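You operate a simulated robot arm through the tools that you are given. There is no shell and no other tool. Be economical: measure what you need, move in short steps, check, and stop when the job is done.

Carry out the task below with a simulated two-armed robot. There is one attempt and no reset: what you move stays moved.

TASK
Swap the sleeve on the sleeving stand for the orange one; hold the stand while it goes on.
Fine: slide the stand out level with the mat's panel-side edge, and back by the white panel after; old sleeve on the mat. Set down upright: what you pick out.

It is judged by the outcome, as a careful person would: the job done as asked, and still so three seconds after it is handed in. It fails if anything else is knocked over, pushed out of place, dropped, spilled or broken.

THE ROBOT
Two 7-joint arms with two-finger parallel grippers on one trunk, on a base that drives. Base frame: it is fixed to the floor where the robot stands at the start and does not move with it; the origin is under the middle of the robot, x ahead of it, y to its left, z up. Units: mm, degrees, N and s.
The left shoulder is at the start at [70, 134, 1276], the right one opposite. With the tool pointing down near the work surface each hand reaches from about 100 to 620 mm from the robot's upright axis, wherever it stands, measured 20 degrees to its own side. Places, roughly: black mat on the tube bench [400, 300, 900]. Payload 1.57 kg a hand.
Tool frame (each hand has its own): the origin (TCP) lies between the finger pads and is the grasp point; the fingertips stand 30 mm ahead of it; z points along the fingers, y is the line along which they close. The gripper opens to 80 mm. The fingers are 17 mm wide and 12 mm thick; the gripper's body (40 by 82 mm) begins 80 mm behind the TCP.
Orientation is that of the tool frame in the base frame, as a unit quaternion [w, x, y, z]. With the fingers straight down and closing along the base's y, the tool's x points along the base's -x, its y along +y and its z along -z.

THE INTERFACE
- The arms move only by the tool apply_moves. It takes "left_moves", "right_moves" or both (then of equal length, played together; a hand with none holds still); each is a list that holds one entry, the list of rows, each a list of 7 numbers: the shift along the base's x, y, z in mm, then the turn, a rotation vector about the base's x, y, z in degrees, then the gripper command, from -1 (fully open) to 1 (shut), values between in proportion. In form: [[[tx, ty, tz, wx, wy, wz, grip], ...]]. A call has 1 to 20 rows; each row is the pose to reach, as a shift and turn from the pose commanded when the call began. Rows are played at 5 a second. More than 50 mm and 8.6 degrees between two rows, or a gripper value outside its range, and nothing of the call is played. A pose out of reach is approached as far as the arm can. The call stops where the force on the tool passes 40 N (or 10 N more than at its start, if that is more) or the arm is blocked; 0.2 s more then pass. Each finger travels about 153 mm/s and halts on what it meets, pressing with about 41 N; the grip force reading is that of the motor and also rises with nothing between the fingers. The clock runs only during rows and for 0.2 s after the last one: add rows that repeat a pose to give the fingers time. It gives the time, the measured TCP pose, the force on the tool (base axes), the opening and the grip force at its end, in the units of the frame above (readings bear some noise), with the torque about the TCP (base axes, N m) and any sound that the robot's microphone picked up.
- Cameras (640 x 400 px; columns grow to the right, rows downward): "scene" is now at [129.4, 38.3, 1504]; the picture's right is [0.41, -0.91, 0.00], its down [-0.53, -0.24, -0.81] and it looks along [0.74, 0.34, -0.58] (base axes); focal length 239 px, centre (320, 200). "left" rides on the left gripper at [72, 7, -122] in its tool frame; the picture's right is [-0.09, 1.00, 0.00], its down [-0.84, -0.08, -0.54] and it looks along [-0.54, -0.05, 0.84] (tool axes); focal length 238 px, centre (320, 200). "right" rides on the right gripper at [72, -7, -122] in its tool frame; the picture's right is [0.09, 1.00, 0.00], its down [-0.84, 0.08, -0.54] and it looks along [-0.54, 0.05, 0.84] (tool axes); focal length 238 px, centre (320, 200). There is no depth. A picture from a camera that has moved, and an enlarged one, comes with that camera's place and axes in the base frame and with its lens.
- capture(camera): a new picture of that camera. No time passes.
- slide_trunk(by): slides the trunk up (or, below 0, down) by that many mm; the arms and the scene camera ride with it, the base frame stays. It gives what a move gives, with no picture.
- drive_base(legs): drives the robot by 1 to 6 legs, each [ahead, left, turn to the left] in mm, mm and degrees, along the robot's own axes; the way and the turn of a leg run together, so that a leg with both is an arc; at most 1500 mm and 180 degrees a leg. The arms and the cameras ride along, it lands a little off, and it stops where it bumps. It gives what a move gives.
- aim_head(pan, tilt): turns the head with the scene camera to pan (to the left, within 86 degrees either way) and tilt (down, from -29 to 69), counted from straight ahead of the robot. It gives what a move gives.
- close_up(camera, box): a new picture of the part [left, top, right, bottom] of that camera's present view, enlarged. No time passes.
- job_done(): hands the job in; it is judged then, once.

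Work in short steps. Places have to be worked out from the pictures, the camera data and where the tool is seen: move nearer, look again, correct. Check each grasp and each placing, and mend what went wrong. You have 120 turns and 88 pictures in all, those below and enlarged ones among them. Open the grippers and draw the arms clear of the work before you hand the job in, unless the task says otherwise; then end with one line.

The tools are called as a command line: name --argument value ..., lists and objects as JSON in quotes. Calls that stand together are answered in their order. apply_moves: Moves the arms, as the interface text tells. Its arguments: {"type":"object","properties":{"left_moves":{"type":"array"},"right_moves":{"type":"array"}},"required":[]} The other tools are called the same way: slide_trunk (by) slides the trunk up or down; drive_base (legs) drives the base; aim_head (pan, tilt) turns the head that bears the scene camera; capture (camera) takes a picture; close_up (camera, box) takes an enlarged picture of a part of a camera's view; job_done () hands the job in.

At the start:

```text
time_s: 0.0
left_tcp_pos: [402.7, 297.5, 1313.6]
left_ee_rot: [0.0, 0.001, 1.0, 0.0]
left_force: [-0.3, 0.1, 0.0]
left_wrist_torque: [-0.01, -0.01, 0.0]
left_gripper_width: 80.0
left_grip_force: 0.1
right_tcp_pos: [386.8, -55.1, 1286.3]
right_ee_rot: [0.001, 0.0, 1.0, 0.001]
right_force: [-0.3, 0.2, 0.1]
right_wrist_torque: [0.01, 0.02, -0.03]
right_gripper_width: 80.1
right_grip_force: 0.0
trunk travel left (down, up): [-850.0, 90.0]
robot x, y, heading: [0.6, 1.5, -0.2]
head pan, tilt: [24.4, 35.6]
```

scene: 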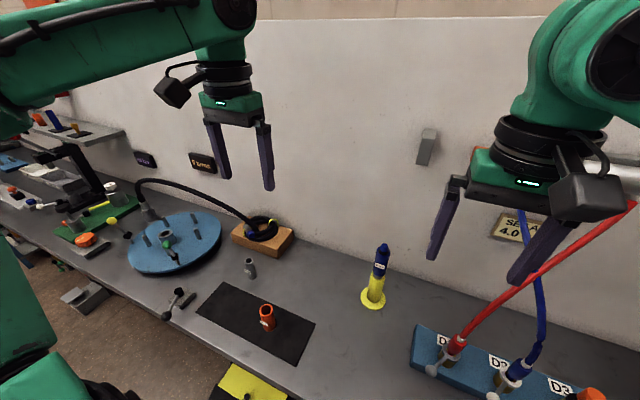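
right: 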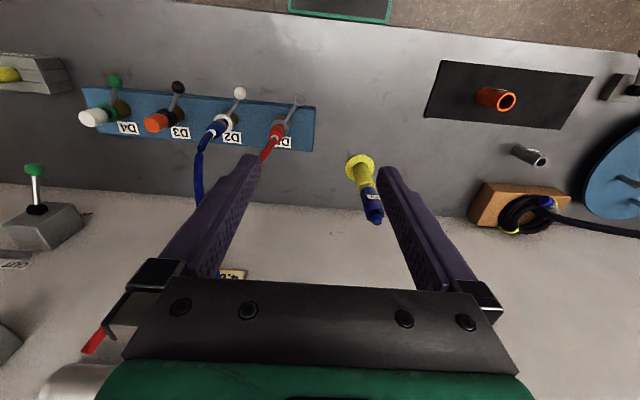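
left: 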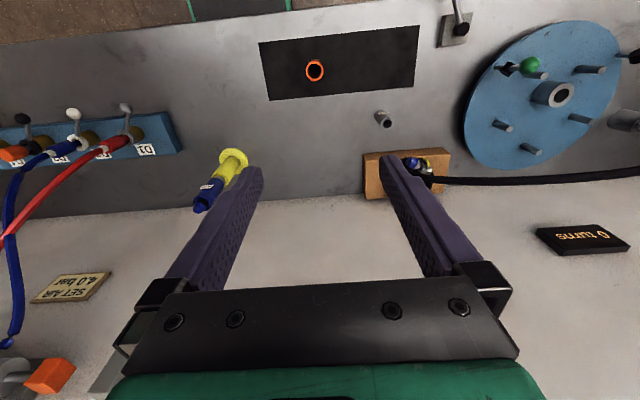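

The yellow stand with a blue sleeve is near the white panel, and the orange sleeve stands on the black mat. I take close-ups of both.

close_up --camera "scene" --box '[190, 220, 430, 370]'

close_up --camera "left" --box '[160, 20, 460, 220]'

close_up --camera "right" --box '[320, 50, 600, 240]'

```text
2.67 times, centred on (310, 295) of scene
camera zoom: at [129.4, 38.3, 1504.0], right [0.41, -0.91, 0.0], down [-0.53, -0.24, -0.81], along [0.74, 0.34, -0.58], focal length 638 px, centre (347, -53)
```

zoom: 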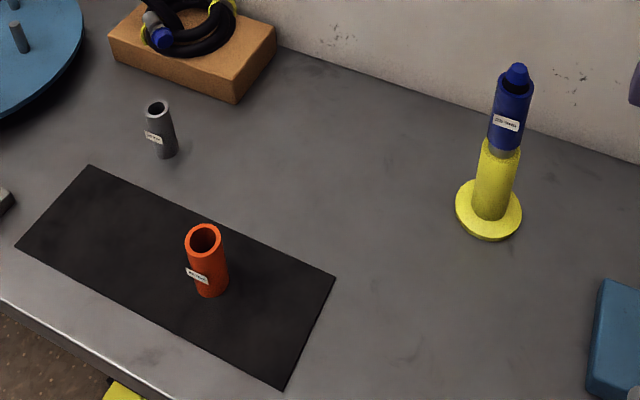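

```text
2.00 times, centred on (310, 120) of left
camera zoom: at [331.2, 304.9, 1435.7], right [0.09, 1.0, 0.0], down [0.84, -0.08, 0.54], along [0.54, -0.05, -0.84], focal length 477 px, centre (340, 360)
```

zoom: 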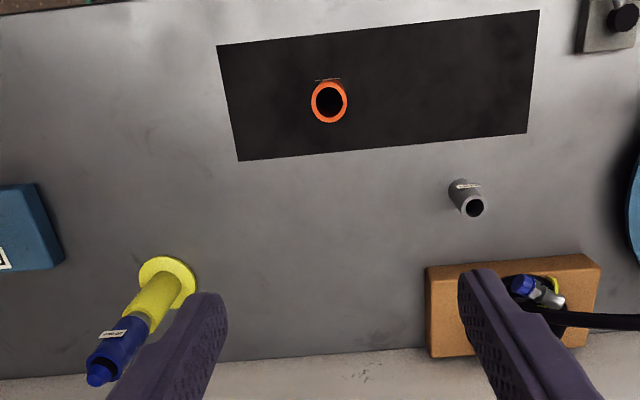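

```text
2.11 times, centred on (460, 145) of right
camera zoom: at [312.8, -60.7, 1407.0], right [-0.09, 1.0, 0.0], down [0.84, 0.08, 0.54], along [0.54, 0.05, -0.84], focal length 502 px, centre (25, 316)
```

zoom: 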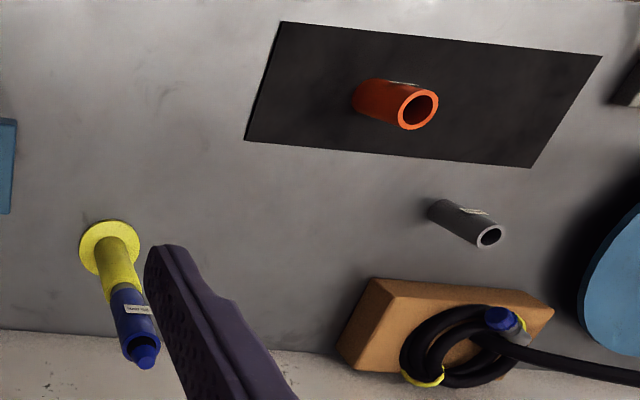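

Mat's panel-side edge comes out near x≈423, stand near (560, 60), tip z≈1070. I look more closely at the stand and the sleeves.

close_up --camera "scene" --box '[345, 230, 415, 320]'

close_up --camera "scene" --box '[225, 240, 305, 350]'

close_up --camera "right" --box '[330, 140, 400, 230]'

```text
4.44 times, centred on (380, 275) of scene
camera zoom: at [129.4, 38.3, 1504.0], right [0.41, -0.91, 0.0], down [-0.53, -0.24, -0.81], along [0.74, 0.34, -0.58], focal length 1063 px, centre (53, -133)
```

zoom: 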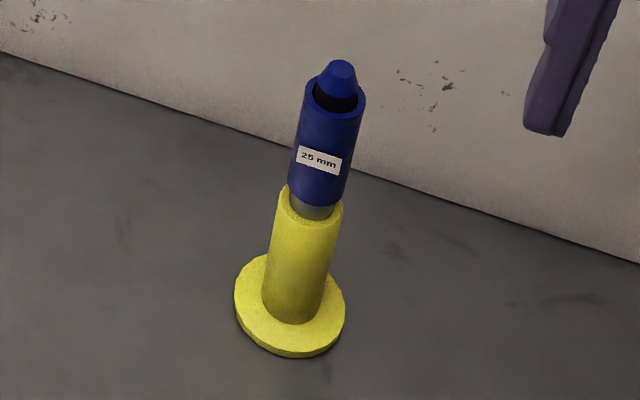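

```text
3.64 times, centred on (265, 295) of scene
camera zoom: at [129.4, 38.3, 1504.0], right [0.41, -0.91, 0.0], down [-0.53, -0.24, -0.81], along [0.74, 0.34, -0.58], focal length 870 px, centre (520, -146)
```

zoom: 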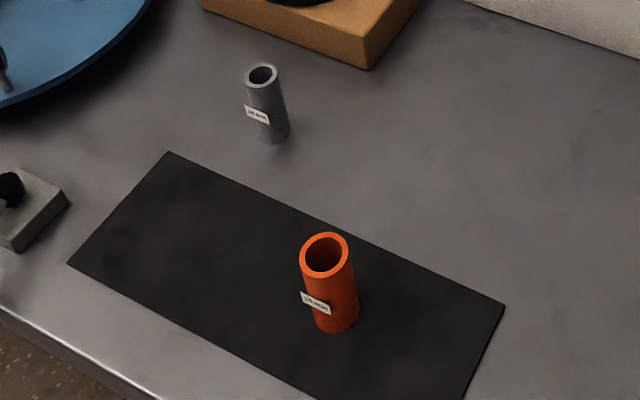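

```text
4.44 times, centred on (365, 185) of right
camera zoom: at [312.8, -60.7, 1407.0], right [-0.09, 1.0, 0.0], down [0.84, 0.08, 0.54], along [0.54, 0.05, -0.84], focal length 1059 px, centre (120, 267)
```

zoom: 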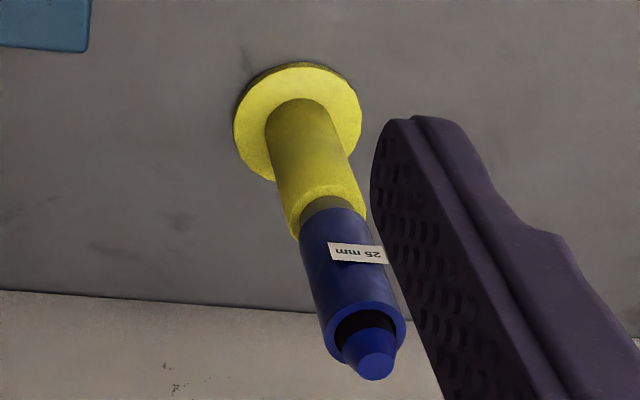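

Geometry is consistent: orange sleeve ≈(368, 294), standing about 75 tall; the stand's column spans z≈868–965 at (560, 60), with the sleeve above it. I'll hold the stand with the right hand, coming from the front and tilted forward, so I bring it to a low pre-grasp in front of the stand.

apply_moves --right_moves '[[[1, 12, -30, 0, -5.5, 0, -1], [2, 24, -60, 0, -11, 0, -1], [3, 36, -90, 0, -16.5, 0, -1], [5, 48, -120, 0, -22, 0, -1], [6, 60, -150, 0, -27.5, 0, -1], [8, 72, -180, 0, -33, 0, -1], [9, 84, -210, 0, -38.5, 0, -1], [10, 96, -240, 0, -44, 0, -1], [11, 108, -270, 0, -49.5, 0, -1], [13, 115, -300, 0, -55, 0, -1], [13, 115, -300, 0, -55, 0, -1]]]'

capture --camera "scene"

capture --camera "right"

```text
time_s: 2.4
left_tcp_pos: [403.8, 298.2, 1314.4]
left_ee_rot: [0.0, 0.0, 1.0, 0.0]
left_force: [0.1, 0.4, -0.2]
left_wrist_torque: [0.01, 0.02, 0.0]
left_gripper_width: 79.8
left_grip_force: 0.0
right_tcp_pos: [398.4, 60.4, 986.0]
right_ee_rot: [0.462, 0.0, 0.887, 0.0]
right_force: [0.3, -0.1, 0.7]
right_wrist_torque: [0.01, 0.05, 0.0]
right_gripper_width: 79.9
right_grip_force: 0.1
trunk travel left (down, up): [-850.0, 90.0]
robot x, y, heading: [2.2, 0.2, -0.1]
head pan, tilt: [24.4, 35.6]
```

```text
78 pictures are left
camera scene: at [129.5, 38.3, 1504.0], right [0.41, -0.91, 0.0], down [-0.53, -0.24, -0.81], along [0.74, 0.34, -0.58], focal length 239 px, centre (320, 200)
```

scene: 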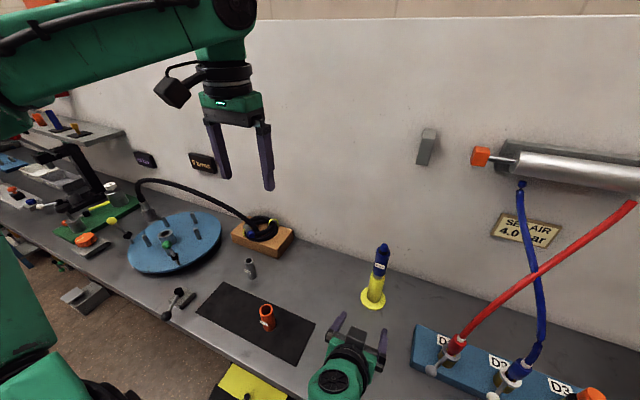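

```text
77 pictures are left
camera right: at [256.1, 54.4, 995.1], right [-0.05, 1.0, -0.08], down [0.04, 0.08, 1.0], along [1.0, 0.05, -0.04], focal length 238 px, centre (320, 200)
```

right: 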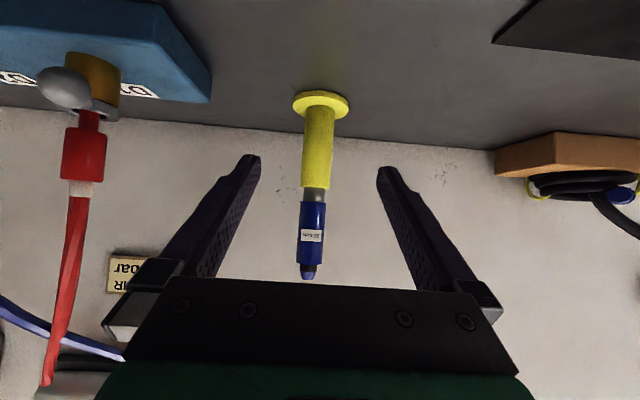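

The stand is centred between the fingers (y≈61). Column z≈865–968, sleeve 985–1062, tip ≈1080. I lower to z≈922 and advance to straddle the column.

apply_moves --right_moves '[[[0, 0, -32, 0, 0, 0, -1], [0, 0, -64, 0, 0, 0, -1], [40, 0, -64, 0, 0, 0, -1], [80, 0, -64, 0, 0, 0, -1], [120, 0, -64, 0, 0, 0, -1], [145, 0, -64, 0, 0, 0, -1], [145, 0, -64, 0, 0, 0, -1]]]'

capture --camera "right"

capture --camera "scene"

```text
time_s: 4.0
left_tcp_pos: [403.4, 298.4, 1313.0]
left_ee_rot: [-0.001, 0.0, 1.0, -0.001]
left_force: [0.0, -0.4, -0.3]
left_wrist_torque: [0.01, -0.01, 0.0]
left_gripper_width: 80.0
left_grip_force: 0.2
right_tcp_pos: [545.2, 57.5, 921.7]
right_ee_rot: [0.461, 0.0, 0.888, 0.0]
right_force: [-0.3, 0.0, 0.3]
right_wrist_torque: [-0.01, 0.0, 0.01]
right_gripper_width: 79.9
right_grip_force: 0.1
trunk travel left (down, up): [-850.0, 90.0]
robot x, y, heading: [-1.4, 1.7, -0.2]
head pan, tilt: [24.4, 35.6]
```

```text
76 pictures are left
camera right: at [403.0, 51.7, 930.7], right [-0.05, 1.0, -0.08], down [0.04, 0.08, 1.0], along [1.0, 0.05, -0.04], focal length 238 px, centre (320, 200)
```

right: 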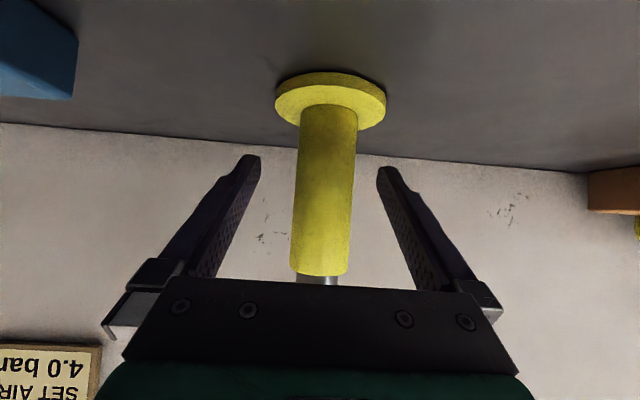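

```text
75 pictures are left
camera scene: at [129.0, 38.0, 1504.1], right [0.41, -0.91, 0.0], down [-0.53, -0.24, -0.81], along [0.74, 0.34, -0.58], focal length 239 px, centre (320, 200)
```

scene: 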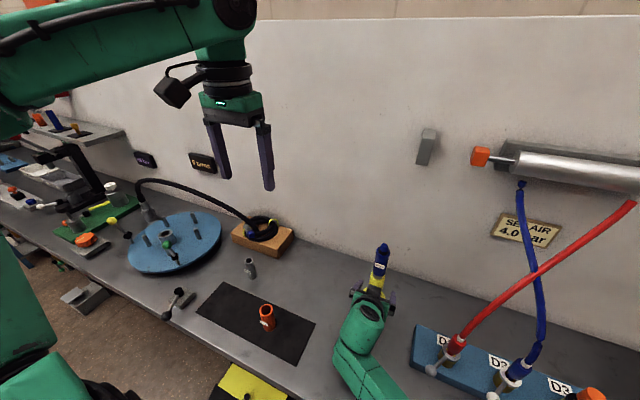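

Column sits between the pads, about x≈557, y≈61. I advance 13 mm, shift 3 mm left and close.

apply_moves --right_moves '[[[13, 3, 0, 0, 0, 0, -1], [13, 3, 0, 0, 0, 0, 0], [13, 3, 0, 0, 0, 0, 0.3], [13, 3, 0, 0, 0, 0, 0.6], [13, 3, 0, 0, 0, 0, 0.6]]]'

capture --camera "right"

```text
time_s: 5.2
left_tcp_pos: [403.5, 298.4, 1313.2]
left_ee_rot: [0.0, 0.0, 1.0, -0.001]
left_force: [-0.4, -1.0, -0.1]
left_wrist_torque: [-0.03, 0.0, 0.01]
left_gripper_width: 80.0
left_grip_force: 0.0
right_tcp_pos: [558.3, 61.6, 920.9]
right_ee_rot: [0.462, 0.0, 0.887, 0.0]
right_force: [-0.4, 0.1, 0.4]
right_wrist_torque: [0.01, -0.01, 0.02]
right_gripper_width: 37.1
right_grip_force: 41.4
trunk travel left (down, up): [-850.0, 90.0]
robot x, y, heading: [1.1, -0.2, 0.0]
head pan, tilt: [24.4, 35.6]
```

```text
74 pictures are left
camera right: at [414.9, 55.6, 931.1], right [-0.05, 1.0, -0.08], down [0.04, 0.08, 1.0], along [1.0, 0.05, -0.04], focal length 238 px, centre (320, 200)
```

right: 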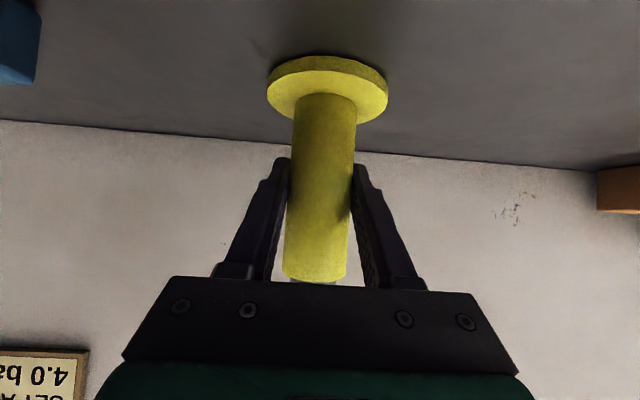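

Stand held (37 mm). I slide it straight back by 135 mm so it's level with the mat's far edge at x≈423.

apply_moves --right_moves '[[[-12, 0, 0, 0, 0, 0, 0.6], [-27, 0, 0, 0, 0, 0, 0.6], [-42, 0, 0, 0, 0, 0, 0.6], [-57, 0, 0, 0, 0, 0, 0.6], [-72, 0, 0, 0, 0, 0, 0.6], [-87, 0, 0, 0, 0, 0, 0.6], [-102, 0, 0, 0, 0, 0, 0.6], [-117, 0, 0, 0, 0, 0, 0.6], [-128, 0, 0, 0, 0, 0, 0.6], [-135, 0, 0, 0, 0, 0, 0.6], [-135, 0, 0, 0, 0, 0, 0.6]]]'

capture --camera "right"

close_up --camera "scene" --box '[190, 200, 430, 390]'

capture --camera "left"

```text
time_s: 7.6
left_tcp_pos: [403.5, 297.8, 1312.9]
left_ee_rot: [0.0, 0.0, 1.0, 0.0]
left_force: [-0.7, -0.1, 0.0]
left_wrist_torque: [0.02, 0.01, 0.0]
left_gripper_width: 79.9
left_grip_force: 0.1
right_tcp_pos: [421.7, 62.6, 922.8]
right_ee_rot: [0.461, 0.001, 0.887, -0.001]
right_force: [0.7, -0.3, -2.8]
right_wrist_torque: [-0.02, 0.01, -0.01]
right_gripper_width: 37.3
right_grip_force: 40.3
trunk travel left (down, up): [-850.0, 90.0]
robot x, y, heading: [-0.8, -0.0, 0.1]
head pan, tilt: [24.4, 35.6]
```

```text
73 pictures are left
camera right: at [279.5, 57.0, 932.3], right [-0.05, 1.0, -0.08], down [0.04, 0.08, 1.0], along [1.0, 0.05, -0.04], focal length 238 px, centre (320, 200)
```

right: 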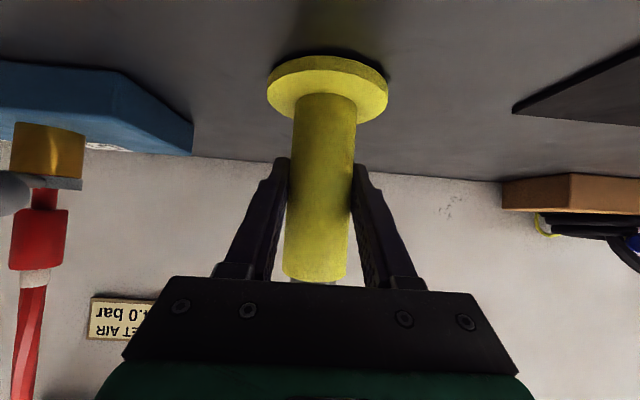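

```text
2.11 times, centred on (310, 295) of scene
camera zoom: at [129.9, 38.4, 1504.0], right [0.41, -0.91, 0.0], down [-0.53, -0.24, -0.81], along [0.74, 0.34, -0.58], focal length 504 px, centre (341, 0)
```

zoom: 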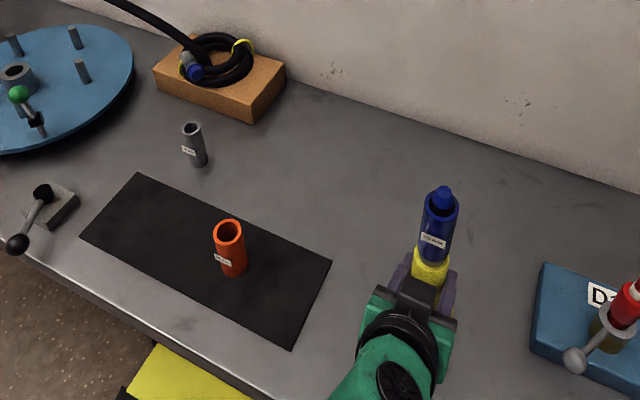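

```text
71 pictures are left
camera left: at [331.6, 305.0, 1435.5], right [0.09, 1.0, 0.0], down [0.84, -0.08, 0.54], along [0.54, -0.05, -0.84], focal length 238 px, centre (320, 200)
```

left: 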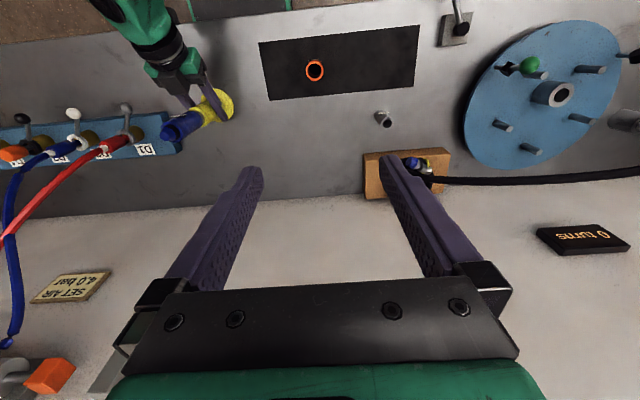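

The stand is out, level with the mat edge. I press it down 2 mm to seat it and bring the left hand over the sleeve at height.

apply_moves --right_moves '[[[0, 0, -1, 0, 0, 0, 0.6], [0, 0, -2, 0, 0, 0, 0.6], [0, 0, -2, 0, 0, 0, 0.6], [0, 0, -2, 0, 0, 0, 0.6], [0, 0, -2, 0, 0, 0, 0.6], [0, 0, -2, 0, 0, 0, 0.6], [0, 0, -2, 0, 0, 0, 0.6], [0, 0, -2, 0, 0, 0, 0.6], [0, 0, -2, 0, 0, 0, 0.6]]]' --left_moves '[[[4, -40, 0, 0, 0, 0, -1], [8, -80, 0, 0, 0, 0, -1], [12, -120, 0, 0, 0, 0, -1], [16, -160, 0, 0, 0, 0, -1], [19, -200, 0, 0, 0, 0, -1], [19, -236, 0, 0, 0, 0, -1], [19, -236, -45, 0, 0, 0, -1], [19, -236, -90, 0, 0, 0, -1], [19, -236, -90, 0, 0, 0, -1]]]'

capture --camera "left"

capture --camera "scene"

```text
time_s: 9.6
left_tcp_pos: [418.8, 60.1, 1222.4]
left_ee_rot: [0.001, 0.0, 1.0, 0.0]
left_force: [0.3, -0.8, 0.5]
left_wrist_torque: [-0.03, 0.01, 0.02]
left_gripper_width: 79.8
left_grip_force: 0.0
left hand out of reach, approached as far as the arm can: row 6, 7
right_tcp_pos: [421.5, 63.4, 921.9]
right_ee_rot: [0.461, 0.0, 0.887, 0.0]
right_force: [0.8, -0.2, 2.1]
right_wrist_torque: [-0.03, 0.06, 0.0]
right_gripper_width: 37.1
right_grip_force: 40.6
trunk travel left (down, up): [-850.0, 90.0]
robot x, y, heading: [0.2, 3.5, 0.1]
head pan, tilt: [24.4, 35.6]
```

```text
70 pictures are left
camera left: at [347.0, 68.2, 1345.0], right [0.09, 1.0, 0.0], down [0.84, -0.08, 0.54], along [0.54, -0.05, -0.84], focal length 238 px, centre (320, 200)
```

left: 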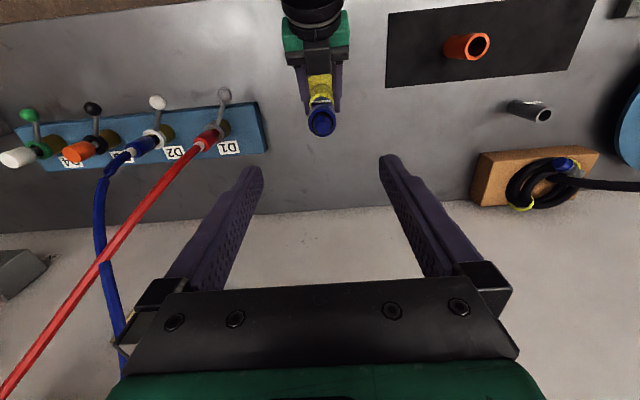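

```text
69 pictures are left
camera scene: at [128.9, 38.5, 1504.1], right [0.41, -0.91, 0.0], down [-0.53, -0.24, -0.81], along [0.74, 0.34, -0.58], focal length 239 px, centre (320, 200)
```

scene: 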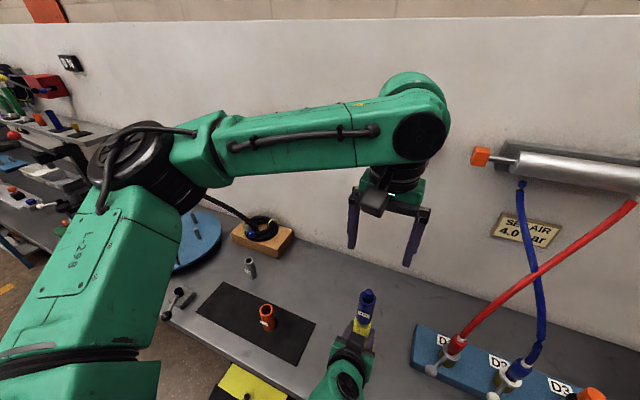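

Sleeve top works out at ≈(421, 62.5). The left hand descends to z≈1100 for a check.

apply_moves --left_moves '[[[2, 2, -40, 0, 0, 0, -1], [2, 2, -80, 0, 0, 0, -1], [2, 2, -122, 0, 0, 0, -1], [2, 2, -122, 0, 0, 0, -1]]]'

capture --camera "left"

capture --camera "scene"

```text
time_s: 10.6
left_tcp_pos: [422.0, 64.1, 1100.4]
left_ee_rot: [0.0, 0.0, 1.0, 0.0]
left_force: [-0.2, 0.5, 0.8]
left_wrist_torque: [-0.03, 0.01, 0.0]
left_gripper_width: 79.6
left_grip_force: 0.0
right_tcp_pos: [421.8, 62.0, 921.4]
right_ee_rot: [0.462, 0.0, 0.887, 0.0]
right_force: [0.4, 0.5, 4.5]
right_wrist_torque: [-0.03, 0.14, 0.02]
right_gripper_width: 36.9
right_grip_force: 41.2
trunk travel left (down, up): [-850.0, 90.0]
robot x, y, heading: [3.4, 2.2, -0.1]
head pan, tilt: [24.4, 35.6]
```

```text
68 pictures are left
camera left: at [349.6, 70.4, 1222.9], right [0.09, 1.0, 0.0], down [0.84, -0.08, 0.54], along [0.54, -0.05, -0.84], focal length 238 px, centre (320, 200)
```

left: 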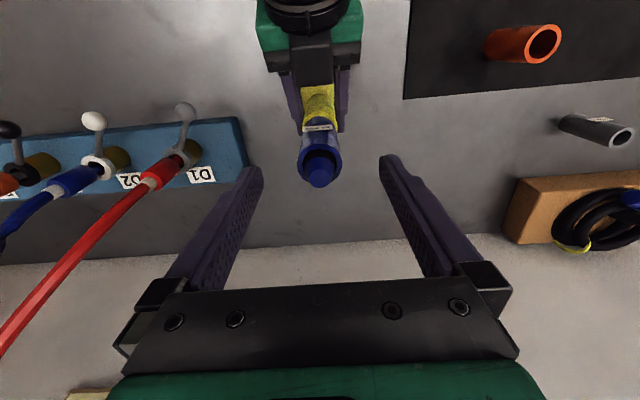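

```text
67 pictures are left
camera scene: at [128.9, 38.4, 1504.1], right [0.41, -0.91, 0.0], down [-0.53, -0.24, -0.81], along [0.74, 0.34, -0.58], focal length 239 px, centre (320, 200)
```

scene: 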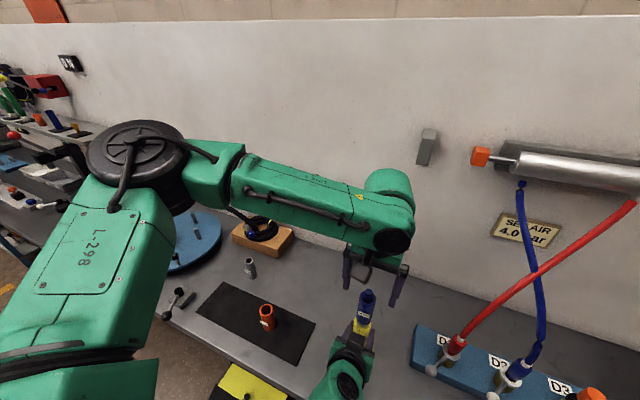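

Sleeve is well centred between the left fingers. I descend to z≈1026 and close on it.

apply_moves --left_moves '[[[-1, -1, -40, 0, 0, 0, -1], [-1, -1, -74, 0, 0, 0, -1], [-1, -1, -74, 0, 0, 0, -0.3], [-1, -1, -74, 0, 0, 0, 0.3], [-1, -1, -74, 0, 0, 0, 0.6], [-1, -1, -74, 0, 0, 0, 0.6]]]'

capture --camera "left"

```text
time_s: 12.0
left_tcp_pos: [413.9, 72.3, 1033.7]
left_ee_rot: [0.002, 0.002, 1.0, -0.005]
left_force: [-7.0, -27.9, 9.1]
left_wrist_torque: [-1.39, 0.22, -0.35]
left_gripper_width: 32.4
left_grip_force: 40.6
left hand out of reach, approached as far as the arm can: row 1, 2, 3, 4, 5, 6
right_tcp_pos: [420.5, 66.4, 921.9]
right_ee_rot: [0.463, 0.0, 0.886, 0.002]
right_force: [8.4, 31.1, -2.2]
right_wrist_torque: [-1.25, 0.38, 0.02]
right_gripper_width: 37.8
right_grip_force: 40.5
trunk travel left (down, up): [-850.0, 90.0]
robot x, y, heading: [-2.8, 3.3, 0.0]
head pan, tilt: [24.4, 35.6]
```

```text
66 pictures are left
camera left: at [341.2, 80.4, 1155.2], right [0.09, 1.0, -0.01], down [0.83, -0.07, 0.55], along [0.54, -0.06, -0.84], focal length 238 px, centre (320, 200)
```

left: 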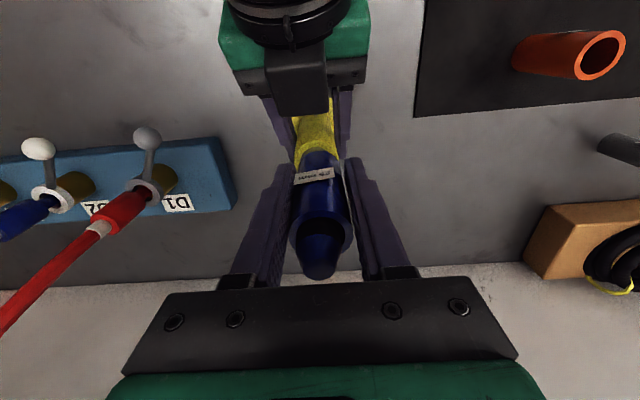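

The left arm couldn't reach that pose exactly and is loading the sleeve sideways. I release at once and go back up, then turn the hand clockwise about vertical for a more natural wrist pose.

apply_moves --left_moves '[[[0, 0, 0, 0, 0, 0, 0], [0, 0, 0, 0, 0, 0, -1], [0, 0, 0, 0, 0, 0, -1], [0, 0, 40, 0, 0, 0, -1], [1, 1, 74, 0, 0, 0, -1], [1, 1, 74, 0, 0, -8, -1], [1, 1, 74, 0, 0, -16, -1], [1, 1, 74, 0, 0, -24, -1], [1, 1, 74, 0, 0, -32, -1], [1, 1, 74, 0, 0, -40, -1], [1, 1, 74, 0, 0, -40, -1]]]'

capture --camera "left"

capture --camera "right"

```text
time_s: 14.4
left_tcp_pos: [415.2, 74.8, 1105.3]
left_ee_rot: [0.0, 0.342, 0.94, 0.0]
left_force: [0.2, 0.2, -0.3]
left_wrist_torque: [0.01, 0.0, -0.02]
left_gripper_width: 80.0
left_grip_force: 0.0
right_tcp_pos: [421.2, 63.2, 920.6]
right_ee_rot: [0.462, -0.001, 0.887, 0.001]
right_force: [-0.1, -0.3, -2.1]
right_wrist_torque: [-0.02, -0.02, 0.01]
right_gripper_width: 37.0
right_grip_force: 40.9
trunk travel left (down, up): [-850.0, 90.0]
robot x, y, heading: [-0.8, 2.5, 0.3]
head pan, tilt: [24.4, 35.6]
```

```text
65 pictures are left
camera left: at [364.5, 126.5, 1227.6], right [0.71, 0.7, 0.0], down [0.59, -0.6, 0.54], along [0.38, -0.39, -0.84], focal length 238 px, centre (320, 200)
```

left: 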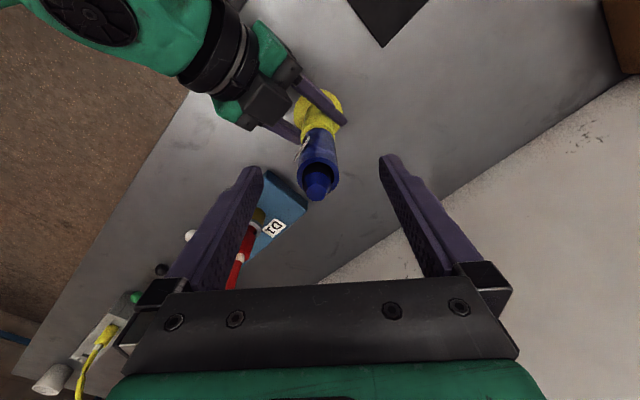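

```text
64 pictures are left
camera right: at [279.3, 57.0, 930.6], right [-0.05, 1.0, -0.08], down [0.04, 0.08, 1.0], along [1.0, 0.05, -0.04], focal length 238 px, centre (320, 200)
```

right: 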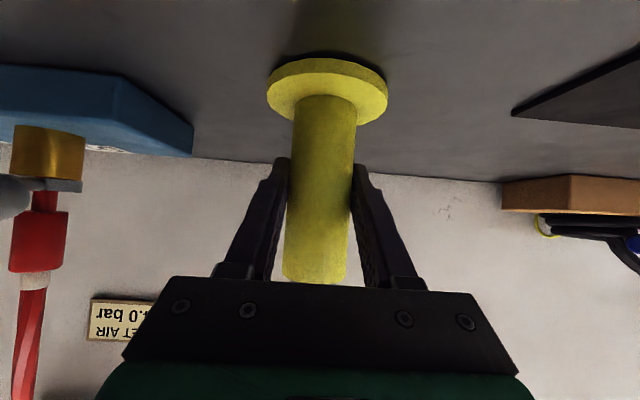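

The stand stayed put, and the rotated pose is within reach. I correct to above the sleeve (420.5, 62.5) and go down stepwise with fingers open.

apply_moves --left_moves '[[[3, -6, 0, 0, 0, 0, -1], [5.5, -12, 0, 0, 0, 0, -1], [5.5, -12, -25, 0, 0, 0, -1], [5.5, -12, -50, 0, 0, 0, -1], [5.5, -12, -50, 0, 0, 0, -1]]]'

capture --camera "left"

```text
time_s: 15.6
left_tcp_pos: [418.2, 66.6, 1056.7]
left_ee_rot: [0.0, 0.343, 0.939, -0.001]
left_force: [0.1, 0.4, -0.3]
left_wrist_torque: [0.02, 0.0, 0.0]
left_gripper_width: 80.0
left_grip_force: 0.2
left hand out of reach, approached as far as the arm can: row 4, 5
right_tcp_pos: [420.9, 63.3, 922.4]
right_ee_rot: [0.461, 0.0, 0.887, 0.0]
right_force: [0.6, 0.0, -2.7]
right_wrist_torque: [0.04, -0.01, 0.0]
right_gripper_width: 37.2
right_grip_force: 41.0
trunk travel left (down, up): [-850.0, 90.0]
robot x, y, heading: [-0.2, -0.1, 0.1]
head pan, tilt: [24.4, 35.6]
```

```text
63 pictures are left
camera left: at [367.8, 118.2, 1179.4], right [0.71, 0.7, 0.0], down [0.59, -0.6, 0.54], along [0.38, -0.39, -0.84], focal length 238 px, centre (320, 200)
```

left: 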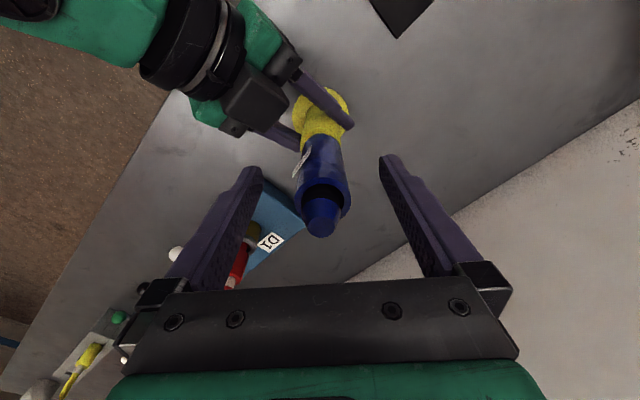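

The left arm's limit lies in the stance (same limit regardless of hand turn). I'll re-stance: left hand up, right hand releases and backs off the stand, then drive back and right a bit.

apply_moves --left_moves '[[[0, 0, 40, 0, 0, 0, -1], [0, 0, 80, 0, 0, 0, -1], [0, 0, 120, 0, 0, 0, -1], [0, 0, 150, 0, 0, 0, -1], [0, 0, 150, 0, 0, 0, -1], [0, 0, 150, 0, 0, 0, -1], [0, 0, 150, 0, 0, 0, -1], [0, 0, 150, 0, 0, 0, -1], [0, 0, 150, 0, 0, 0, -1]]]' --right_moves '[[[0, 0, -1, 0, 0, 0, 0.6], [0, 0, -1, 0, 0, 0, 0], [0, 0, -1, 0, 0, 0, -1], [0, 0, -1, 0, 0, 0, -1], [-30, 0, 0, 0, 0, 0, -1], [-60, 0, 0, 0, 0, 0, -1], [-95, 0, 0, 0, 0, 0, -1], [-95, 0, 40, 0, 0, 0, -1], [-95, 0, 80, 0, 0, 0, -1]]]'

capture --camera "right"

capture --camera "scene"

```text
time_s: 17.6
left_tcp_pos: [417.0, 67.0, 1204.4]
left_ee_rot: [0.0, 0.342, 0.94, 0.0]
left_force: [0.7, -0.4, 0.1]
left_wrist_torque: [-0.02, 0.02, 0.02]
left_gripper_width: 79.8
left_grip_force: 0.0
right_tcp_pos: [326.2, 62.2, 995.7]
right_ee_rot: [0.464, -0.003, 0.886, -0.004]
right_force: [-0.5, 0.7, 0.6]
right_wrist_torque: [0.04, -0.01, 0.03]
right_gripper_width: 80.0
right_grip_force: 0.1
trunk travel left (down, up): [-850.0, 90.0]
robot x, y, heading: [0.0, 0.8, -0.5]
head pan, tilt: [24.4, 35.6]
```

```text
62 pictures are left
camera right: at [184.0, 55.8, 1005.4], right [-0.05, 0.99, -0.09], down [0.03, 0.09, 1.0], along [1.0, 0.05, -0.04], focal length 238 px, centre (320, 200)
```

right: 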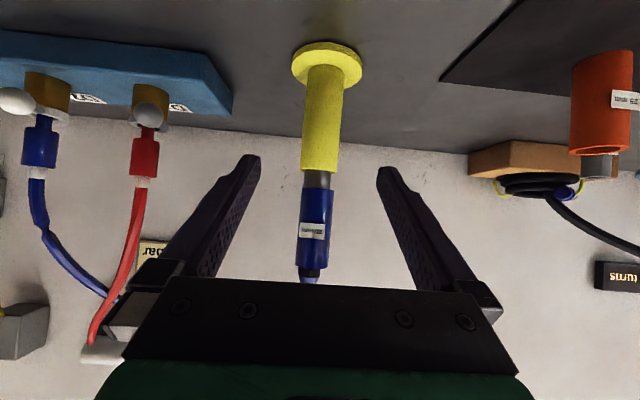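

```text
61 pictures are left
camera scene: at [129.3, 38.9, 1504.0], right [0.41, -0.91, 0.0], down [-0.53, -0.24, -0.81], along [0.74, 0.34, -0.58], focal length 239 px, centre (320, 200)
```

scene: 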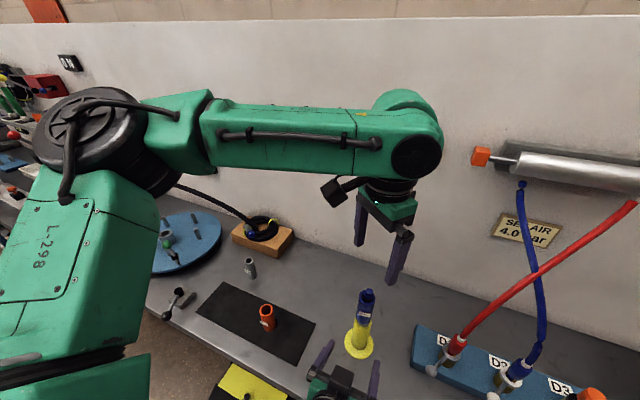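

Stand stands upright by itself at about (421, 62). I drive back 80 and right 60.

drive_base --legs '[[-80, -60, 0]]'

capture --camera "scene"

capture --camera "right"

```text
time_s: 18.7
left_tcp_pos: [342.4, 9.6, 1203.8]
left_ee_rot: [-0.001, 0.34, 0.94, -0.002]
left_force: [0.7, -0.6, -0.1]
left_wrist_torque: [-0.02, 0.04, -0.01]
left_gripper_width: 79.8
left_grip_force: 0.1
right_tcp_pos: [250.1, 6.3, 994.7]
right_ee_rot: [0.462, -0.006, 0.887, -0.001]
right_force: [-0.3, -0.1, -0.3]
right_wrist_torque: [0.02, 0.02, -0.03]
right_gripper_width: 79.8
right_grip_force: 0.0
trunk travel left (down, up): [-850.0, 90.0]
robot x, y, heading: [-78.1, -58.0, -0.1]
head pan, tilt: [24.4, 35.6]
```

```text
60 pictures are left
camera scene: at [55.1, -18.3, 1503.6], right [0.42, -0.91, 0.0], down [-0.53, -0.24, -0.81], along [0.74, 0.34, -0.58], focal length 239 px, centre (320, 200)
```

scene: 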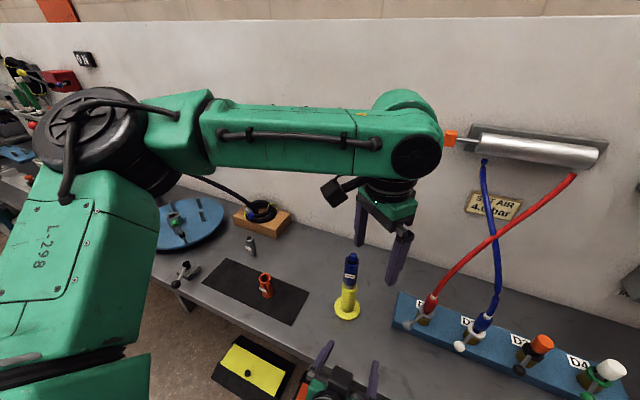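

```text
59 pictures are left
camera right: at [107.2, -1.1, 1004.6], right [-0.06, 0.99, -0.08], down [0.04, 0.09, 1.0], along [1.0, 0.06, -0.04], focal length 238 px, centre (320, 200)
```

right: 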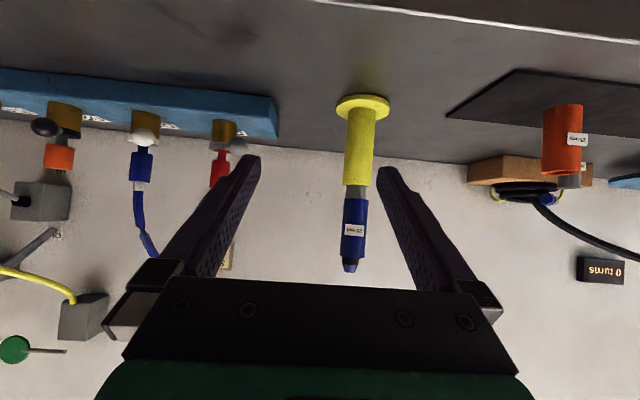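

Now the left hand goes over the stand (≈421, 62.5) and down to z 1110.

apply_moves --left_moves '[[[26, 18, 0, 0, 0, 0, -1], [52, 36, 0, 0, 0, 0, -1], [78, 53, 0, 0, 0, 0, -1], [78, 53, -47, 0, 0, 0, -1], [78, 53, -94, 0, 0, 0, -1], [78, 53, -94, 0, 0, 0, -1]]]'

capture --camera "left"

```text
time_s: 20.1
left_tcp_pos: [420.1, 61.4, 1109.6]
left_ee_rot: [0.0, 0.34, 0.94, 0.0]
left_force: [-0.5, 0.7, 1.0]
left_wrist_torque: [-0.06, 0.02, -0.01]
left_gripper_width: 79.9
left_grip_force: 0.0
right_tcp_pos: [247.6, 4.1, 995.0]
right_ee_rot: [0.463, -0.005, 0.886, -0.003]
right_force: [0.2, -0.2, 0.0]
right_wrist_torque: [0.04, 0.03, -0.02]
right_gripper_width: 80.0
right_grip_force: 0.1
trunk travel left (down, up): [-850.0, 90.0]
robot x, y, heading: [-79.3, -59.8, -0.1]
head pan, tilt: [24.4, 35.6]
```

```text
58 pictures are left
camera left: at [367.6, 111.8, 1232.5], right [0.71, 0.71, 0.0], down [0.59, -0.6, 0.54], along [0.38, -0.38, -0.84], focal length 238 px, centre (320, 200)
```

left: 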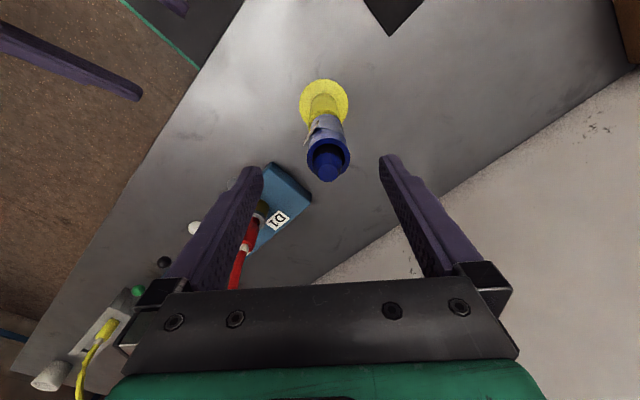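

Tip ≈(424, 62), nicely in between. With the left hand waiting, the right hand goes back to its hold on the column.

apply_moves --right_moves '[[[0, 30, -35, 0, 0, 0, -1], [20, 58, -73, 0, 0, 0, -1], [65, 58, -73, 0, 0, 0, -1], [110, 58, -73, 0, 0, 0, -1], [150, 58, -73, 0, 0, 0, -1], [150, 58, -73, 0, 0, 0, -1]]]'

capture --camera "right"

```text
refused: row 2 steps farther than a row can; nothing moved
```

```text
57 pictures are left
camera right: at [105.0, -3.1, 1004.9], right [-0.06, 0.99, -0.08], down [0.03, 0.09, 1.0], along [1.0, 0.06, -0.04], focal length 238 px, centre (320, 200)
```

right: 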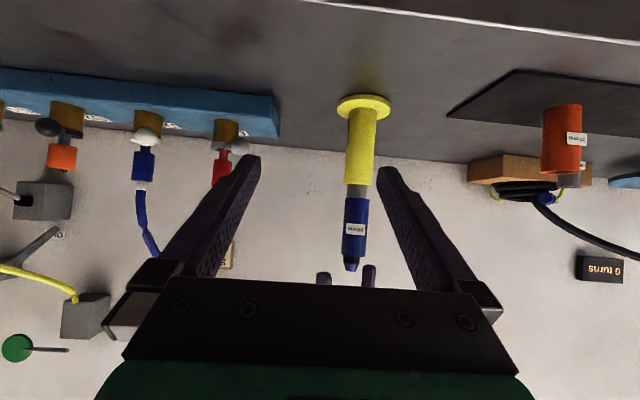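

One row was too long; I resend it in smaller steps.

apply_moves --right_moves '[[[0, 29, -36, 0, 0, 0, -1], [0, 58, -73, 0, 0, 0, -1], [40, 58, -73, 0, 0, 0, -1], [80, 58, -73, 0, 0, 0, -1], [120, 58, -73, 0, 0, 0, -1], [150, 58, -73, 0, 0, 0, -1], [150, 58, -73, 0, 0, 0, -1]]]'

capture --camera "right"

```text
time_s: 20.9
left_tcp_pos: [415.3, 59.0, 1112.5]
left_ee_rot: [0.002, 0.34, 0.941, 0.001]
left_force: [-0.4, 0.6, 0.0]
left_wrist_torque: [-0.02, 0.02, 0.02]
left_gripper_width: 80.1
left_grip_force: 0.1
right_tcp_pos: [248.2, 35.5, 883.0]
right_ee_rot: [0.459, -0.055, 0.886, -0.039]
right_force: [-0.1, 0.0, 0.1]
right_wrist_torque: [0.0, -0.03, -0.01]
right_gripper_width: 79.9
right_grip_force: 0.1
trunk travel left (down, up): [-850.0, 90.0]
robot x, y, heading: [-77.5, -59.0, 0.2]
head pan, tilt: [24.4, 35.6]
stopped in row 3 (right hand): the force on the tool passed its limit (the readings are from after the stop); the commanded pose is now the measured one
```

```text
56 pictures are left
camera right: at [106.3, 21.4, 895.1], right [-0.12, 0.97, -0.19], down [0.03, 0.2, 0.98], along [0.99, 0.11, -0.06], focal length 238 px, centre (320, 200)
```

right: 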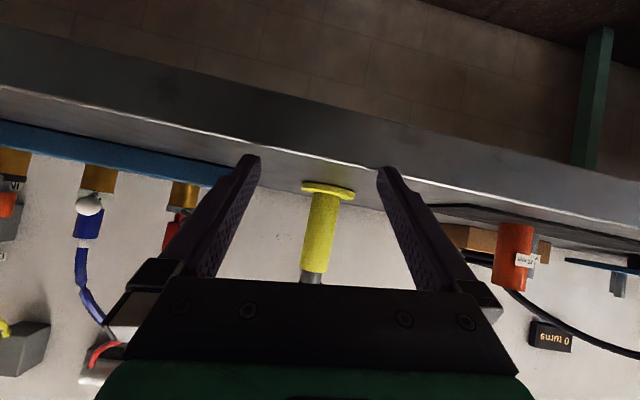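

The right hand sagged and got off its path near the bench edge (too close to the robot's body). I lift it back up and re-level its orientation before going on.

apply_moves --right_moves '[[[0, 0, 40, 0, 0, 0, -1], [0, 0, 80, 0, 0, 0, -1], [20, 0, 115, 0, 0, 0, -1], [40, 0, 115, 0, 0, 0, -1], [40, 0, 115, 0, 0, 0, -1]]]'

capture --camera "right"

capture --camera "scene"

```text
time_s: 21.9
left_tcp_pos: [419.3, 60.6, 1110.0]
left_ee_rot: [-0.001, 0.339, 0.941, 0.0]
left_force: [0.1, -0.4, -0.4]
left_wrist_torque: [-0.01, 0.01, 0.0]
left_gripper_width: 80.2
left_grip_force: 0.1
right_tcp_pos: [259.0, 13.7, 952.8]
right_ee_rot: [0.446, -0.12, 0.883, -0.087]
right_force: [-1.1, 0.5, -0.9]
right_wrist_torque: [0.01, 0.0, 0.04]
right_gripper_width: 79.9
right_grip_force: 0.0
trunk travel left (down, up): [-850.0, 90.0]
robot x, y, heading: [-75.4, -60.2, 0.2]
head pan, tilt: [24.4, 35.6]
stopped in row 4 (right hand): the arm was blocked; the commanded pose is now the measured one
```

```text
55 pictures are left
camera right: at [118.8, -8.6, 969.6], right [-0.19, 0.93, -0.33], down [0.03, 0.34, 0.94], along [0.98, 0.17, -0.09], focal length 238 px, centre (320, 200)
```

right: 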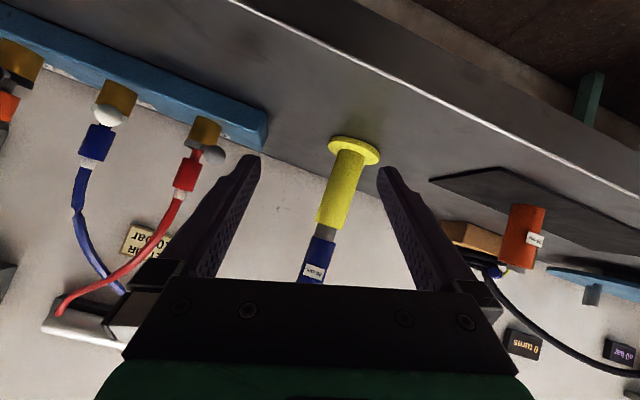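

```text
54 pictures are left
camera scene: at [52.6, -20.8, 1504.0], right [0.42, -0.91, 0.0], down [-0.53, -0.24, -0.81], along [0.74, 0.34, -0.58], focal length 239 px, centre (320, 200)
```

scene: 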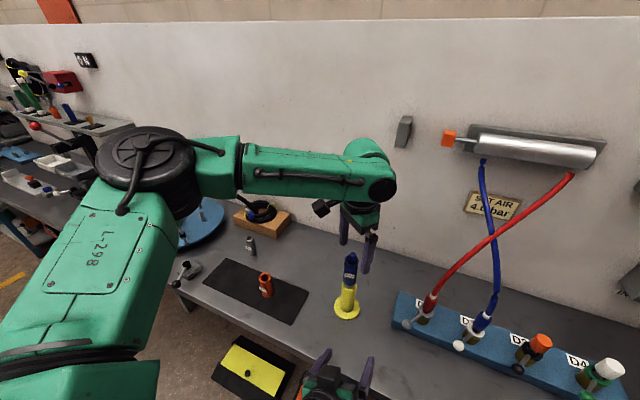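

The right arm is jammed close to the robot's own body. I move it forward, up and to its right, restoring its orientation gradually.

apply_moves --right_moves '[[[10, -8, 15, 0, 0, 0, -1], [25, -12, 30, 3, -0.3, -1.5, -1], [40, -12, 42, 7, -0.6, -3.5, -1], [60, -10, 45, 11, -1, -5.5, -1], [80, -8, 45, 15.2, -1.4, -7.6, -1], [80, -8, 45, 15.2, -1.4, -7.6, -1]]]'

capture --camera "right"

```text
time_s: 23.2
left_tcp_pos: [420.4, 61.7, 1109.0]
left_ee_rot: [-0.001, 0.34, 0.941, 0.001]
left_force: [0.0, -0.3, 0.1]
left_wrist_torque: [-0.04, 0.01, 0.04]
left_gripper_width: 80.1
left_grip_force: 0.1
right_tcp_pos: [320.6, -22.7, 959.3]
right_ee_rot: [0.455, -0.059, 0.887, -0.057]
right_force: [-0.5, 0.0, 0.0]
right_wrist_torque: [-0.05, 0.0, 0.02]
right_gripper_width: 79.9
right_grip_force: 0.0
trunk travel left (down, up): [-850.0, 90.0]
robot x, y, heading: [-75.0, -58.0, 0.1]
head pan, tilt: [24.4, 35.6]
stopped in row 6 (right hand): the arm was blocked; the commanded pose is now the measured one
```

```text
53 pictures are left
camera right: at [179.0, -34.2, 971.7], right [-0.11, 0.97, -0.23], down [0.04, 0.23, 0.97], along [0.99, 0.09, -0.06], focal length 238 px, centre (320, 200)
```

right: 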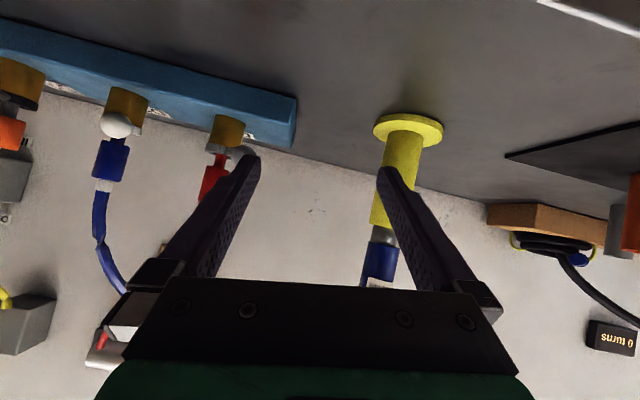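

Something still blocks it; I look with the head at the right arm itself.

aim_head --pan -10 --tilt 65

capture --camera "scene"

```text
time_s: 24.2
left_tcp_pos: [419.8, 59.9, 1110.3]
left_ee_rot: [0.0, 0.34, 0.94, 0.0]
left_force: [0.3, 0.7, -0.2]
left_wrist_torque: [0.02, -0.01, 0.02]
left_gripper_width: 80.1
left_grip_force: 0.0
right_tcp_pos: [319.9, -22.4, 958.2]
right_ee_rot: [0.455, -0.059, 0.887, -0.056]
right_force: [-0.3, 0.0, 0.0]
right_wrist_torque: [-0.03, -0.01, 0.01]
right_gripper_width: 80.0
right_grip_force: 0.2
trunk travel left (down, up): [-850.0, 90.0]
robot x, y, heading: [-79.0, -60.5, 0.0]
head pan, tilt: [-10.0, 65.0]
```

```text
52 pictures are left
camera scene: at [32.2, -67.5, 1465.1], right [-0.17, -0.99, 0.0], down [-0.89, 0.15, -0.42], along [0.42, -0.07, -0.91], focal length 239 px, centre (320, 200)
```

scene: 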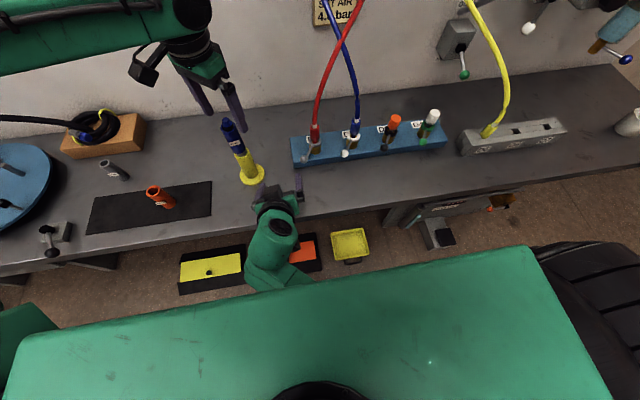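

The right forearm hangs low in front of the bench edge, so forward moves jam it. I back it off, then raise and move it to its own side.

apply_moves --right_moves '[[[-15, -10, 5, 0, 0, 0, -1], [-30, -20, 15, 0, 0, 0, -1], [-45, -35, 30, 0, 0, 0, -1], [-50, -50, 55, 0, 0, 0, -1], [-50, -65, 85, 0, 0, 0, -1], [-50, -80, 115, 0, 0, 0, -1], [-50, -80, 115, 0, 0, 0, -1]]]'

capture --camera "scene"

```text
time_s: 25.6
left_tcp_pos: [419.7, 61.4, 1110.4]
left_ee_rot: [0.001, 0.34, 0.94, 0.001]
left_force: [-1.1, 0.6, 0.7]
left_wrist_torque: [0.02, -0.01, -0.02]
left_gripper_width: 80.0
left_grip_force: 0.1
right_tcp_pos: [262.2, -86.6, 1005.1]
right_ee_rot: [0.398, -0.129, 0.901, -0.113]
right_force: [0.4, -0.1, -0.5]
right_wrist_torque: [-0.01, 0.03, 0.0]
right_gripper_width: 79.8
right_grip_force: 0.0
trunk travel left (down, up): [-850.0, 90.0]
robot x, y, heading: [-79.7, -59.8, 0.2]
head pan, tilt: [-10.0, 65.0]
stopped in row 7 (right hand): the arm was blocked; the commanded pose is now the measured one
```

```text
51 pictures are left
camera scene: at [32.3, -67.1, 1465.0], right [-0.17, -0.99, 0.0], down [-0.89, 0.15, -0.42], along [0.42, -0.07, -0.91], focal length 239 px, centre (320, 200)
```

scene: 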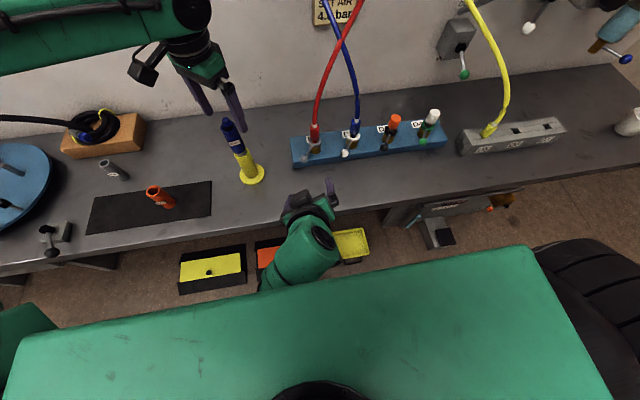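

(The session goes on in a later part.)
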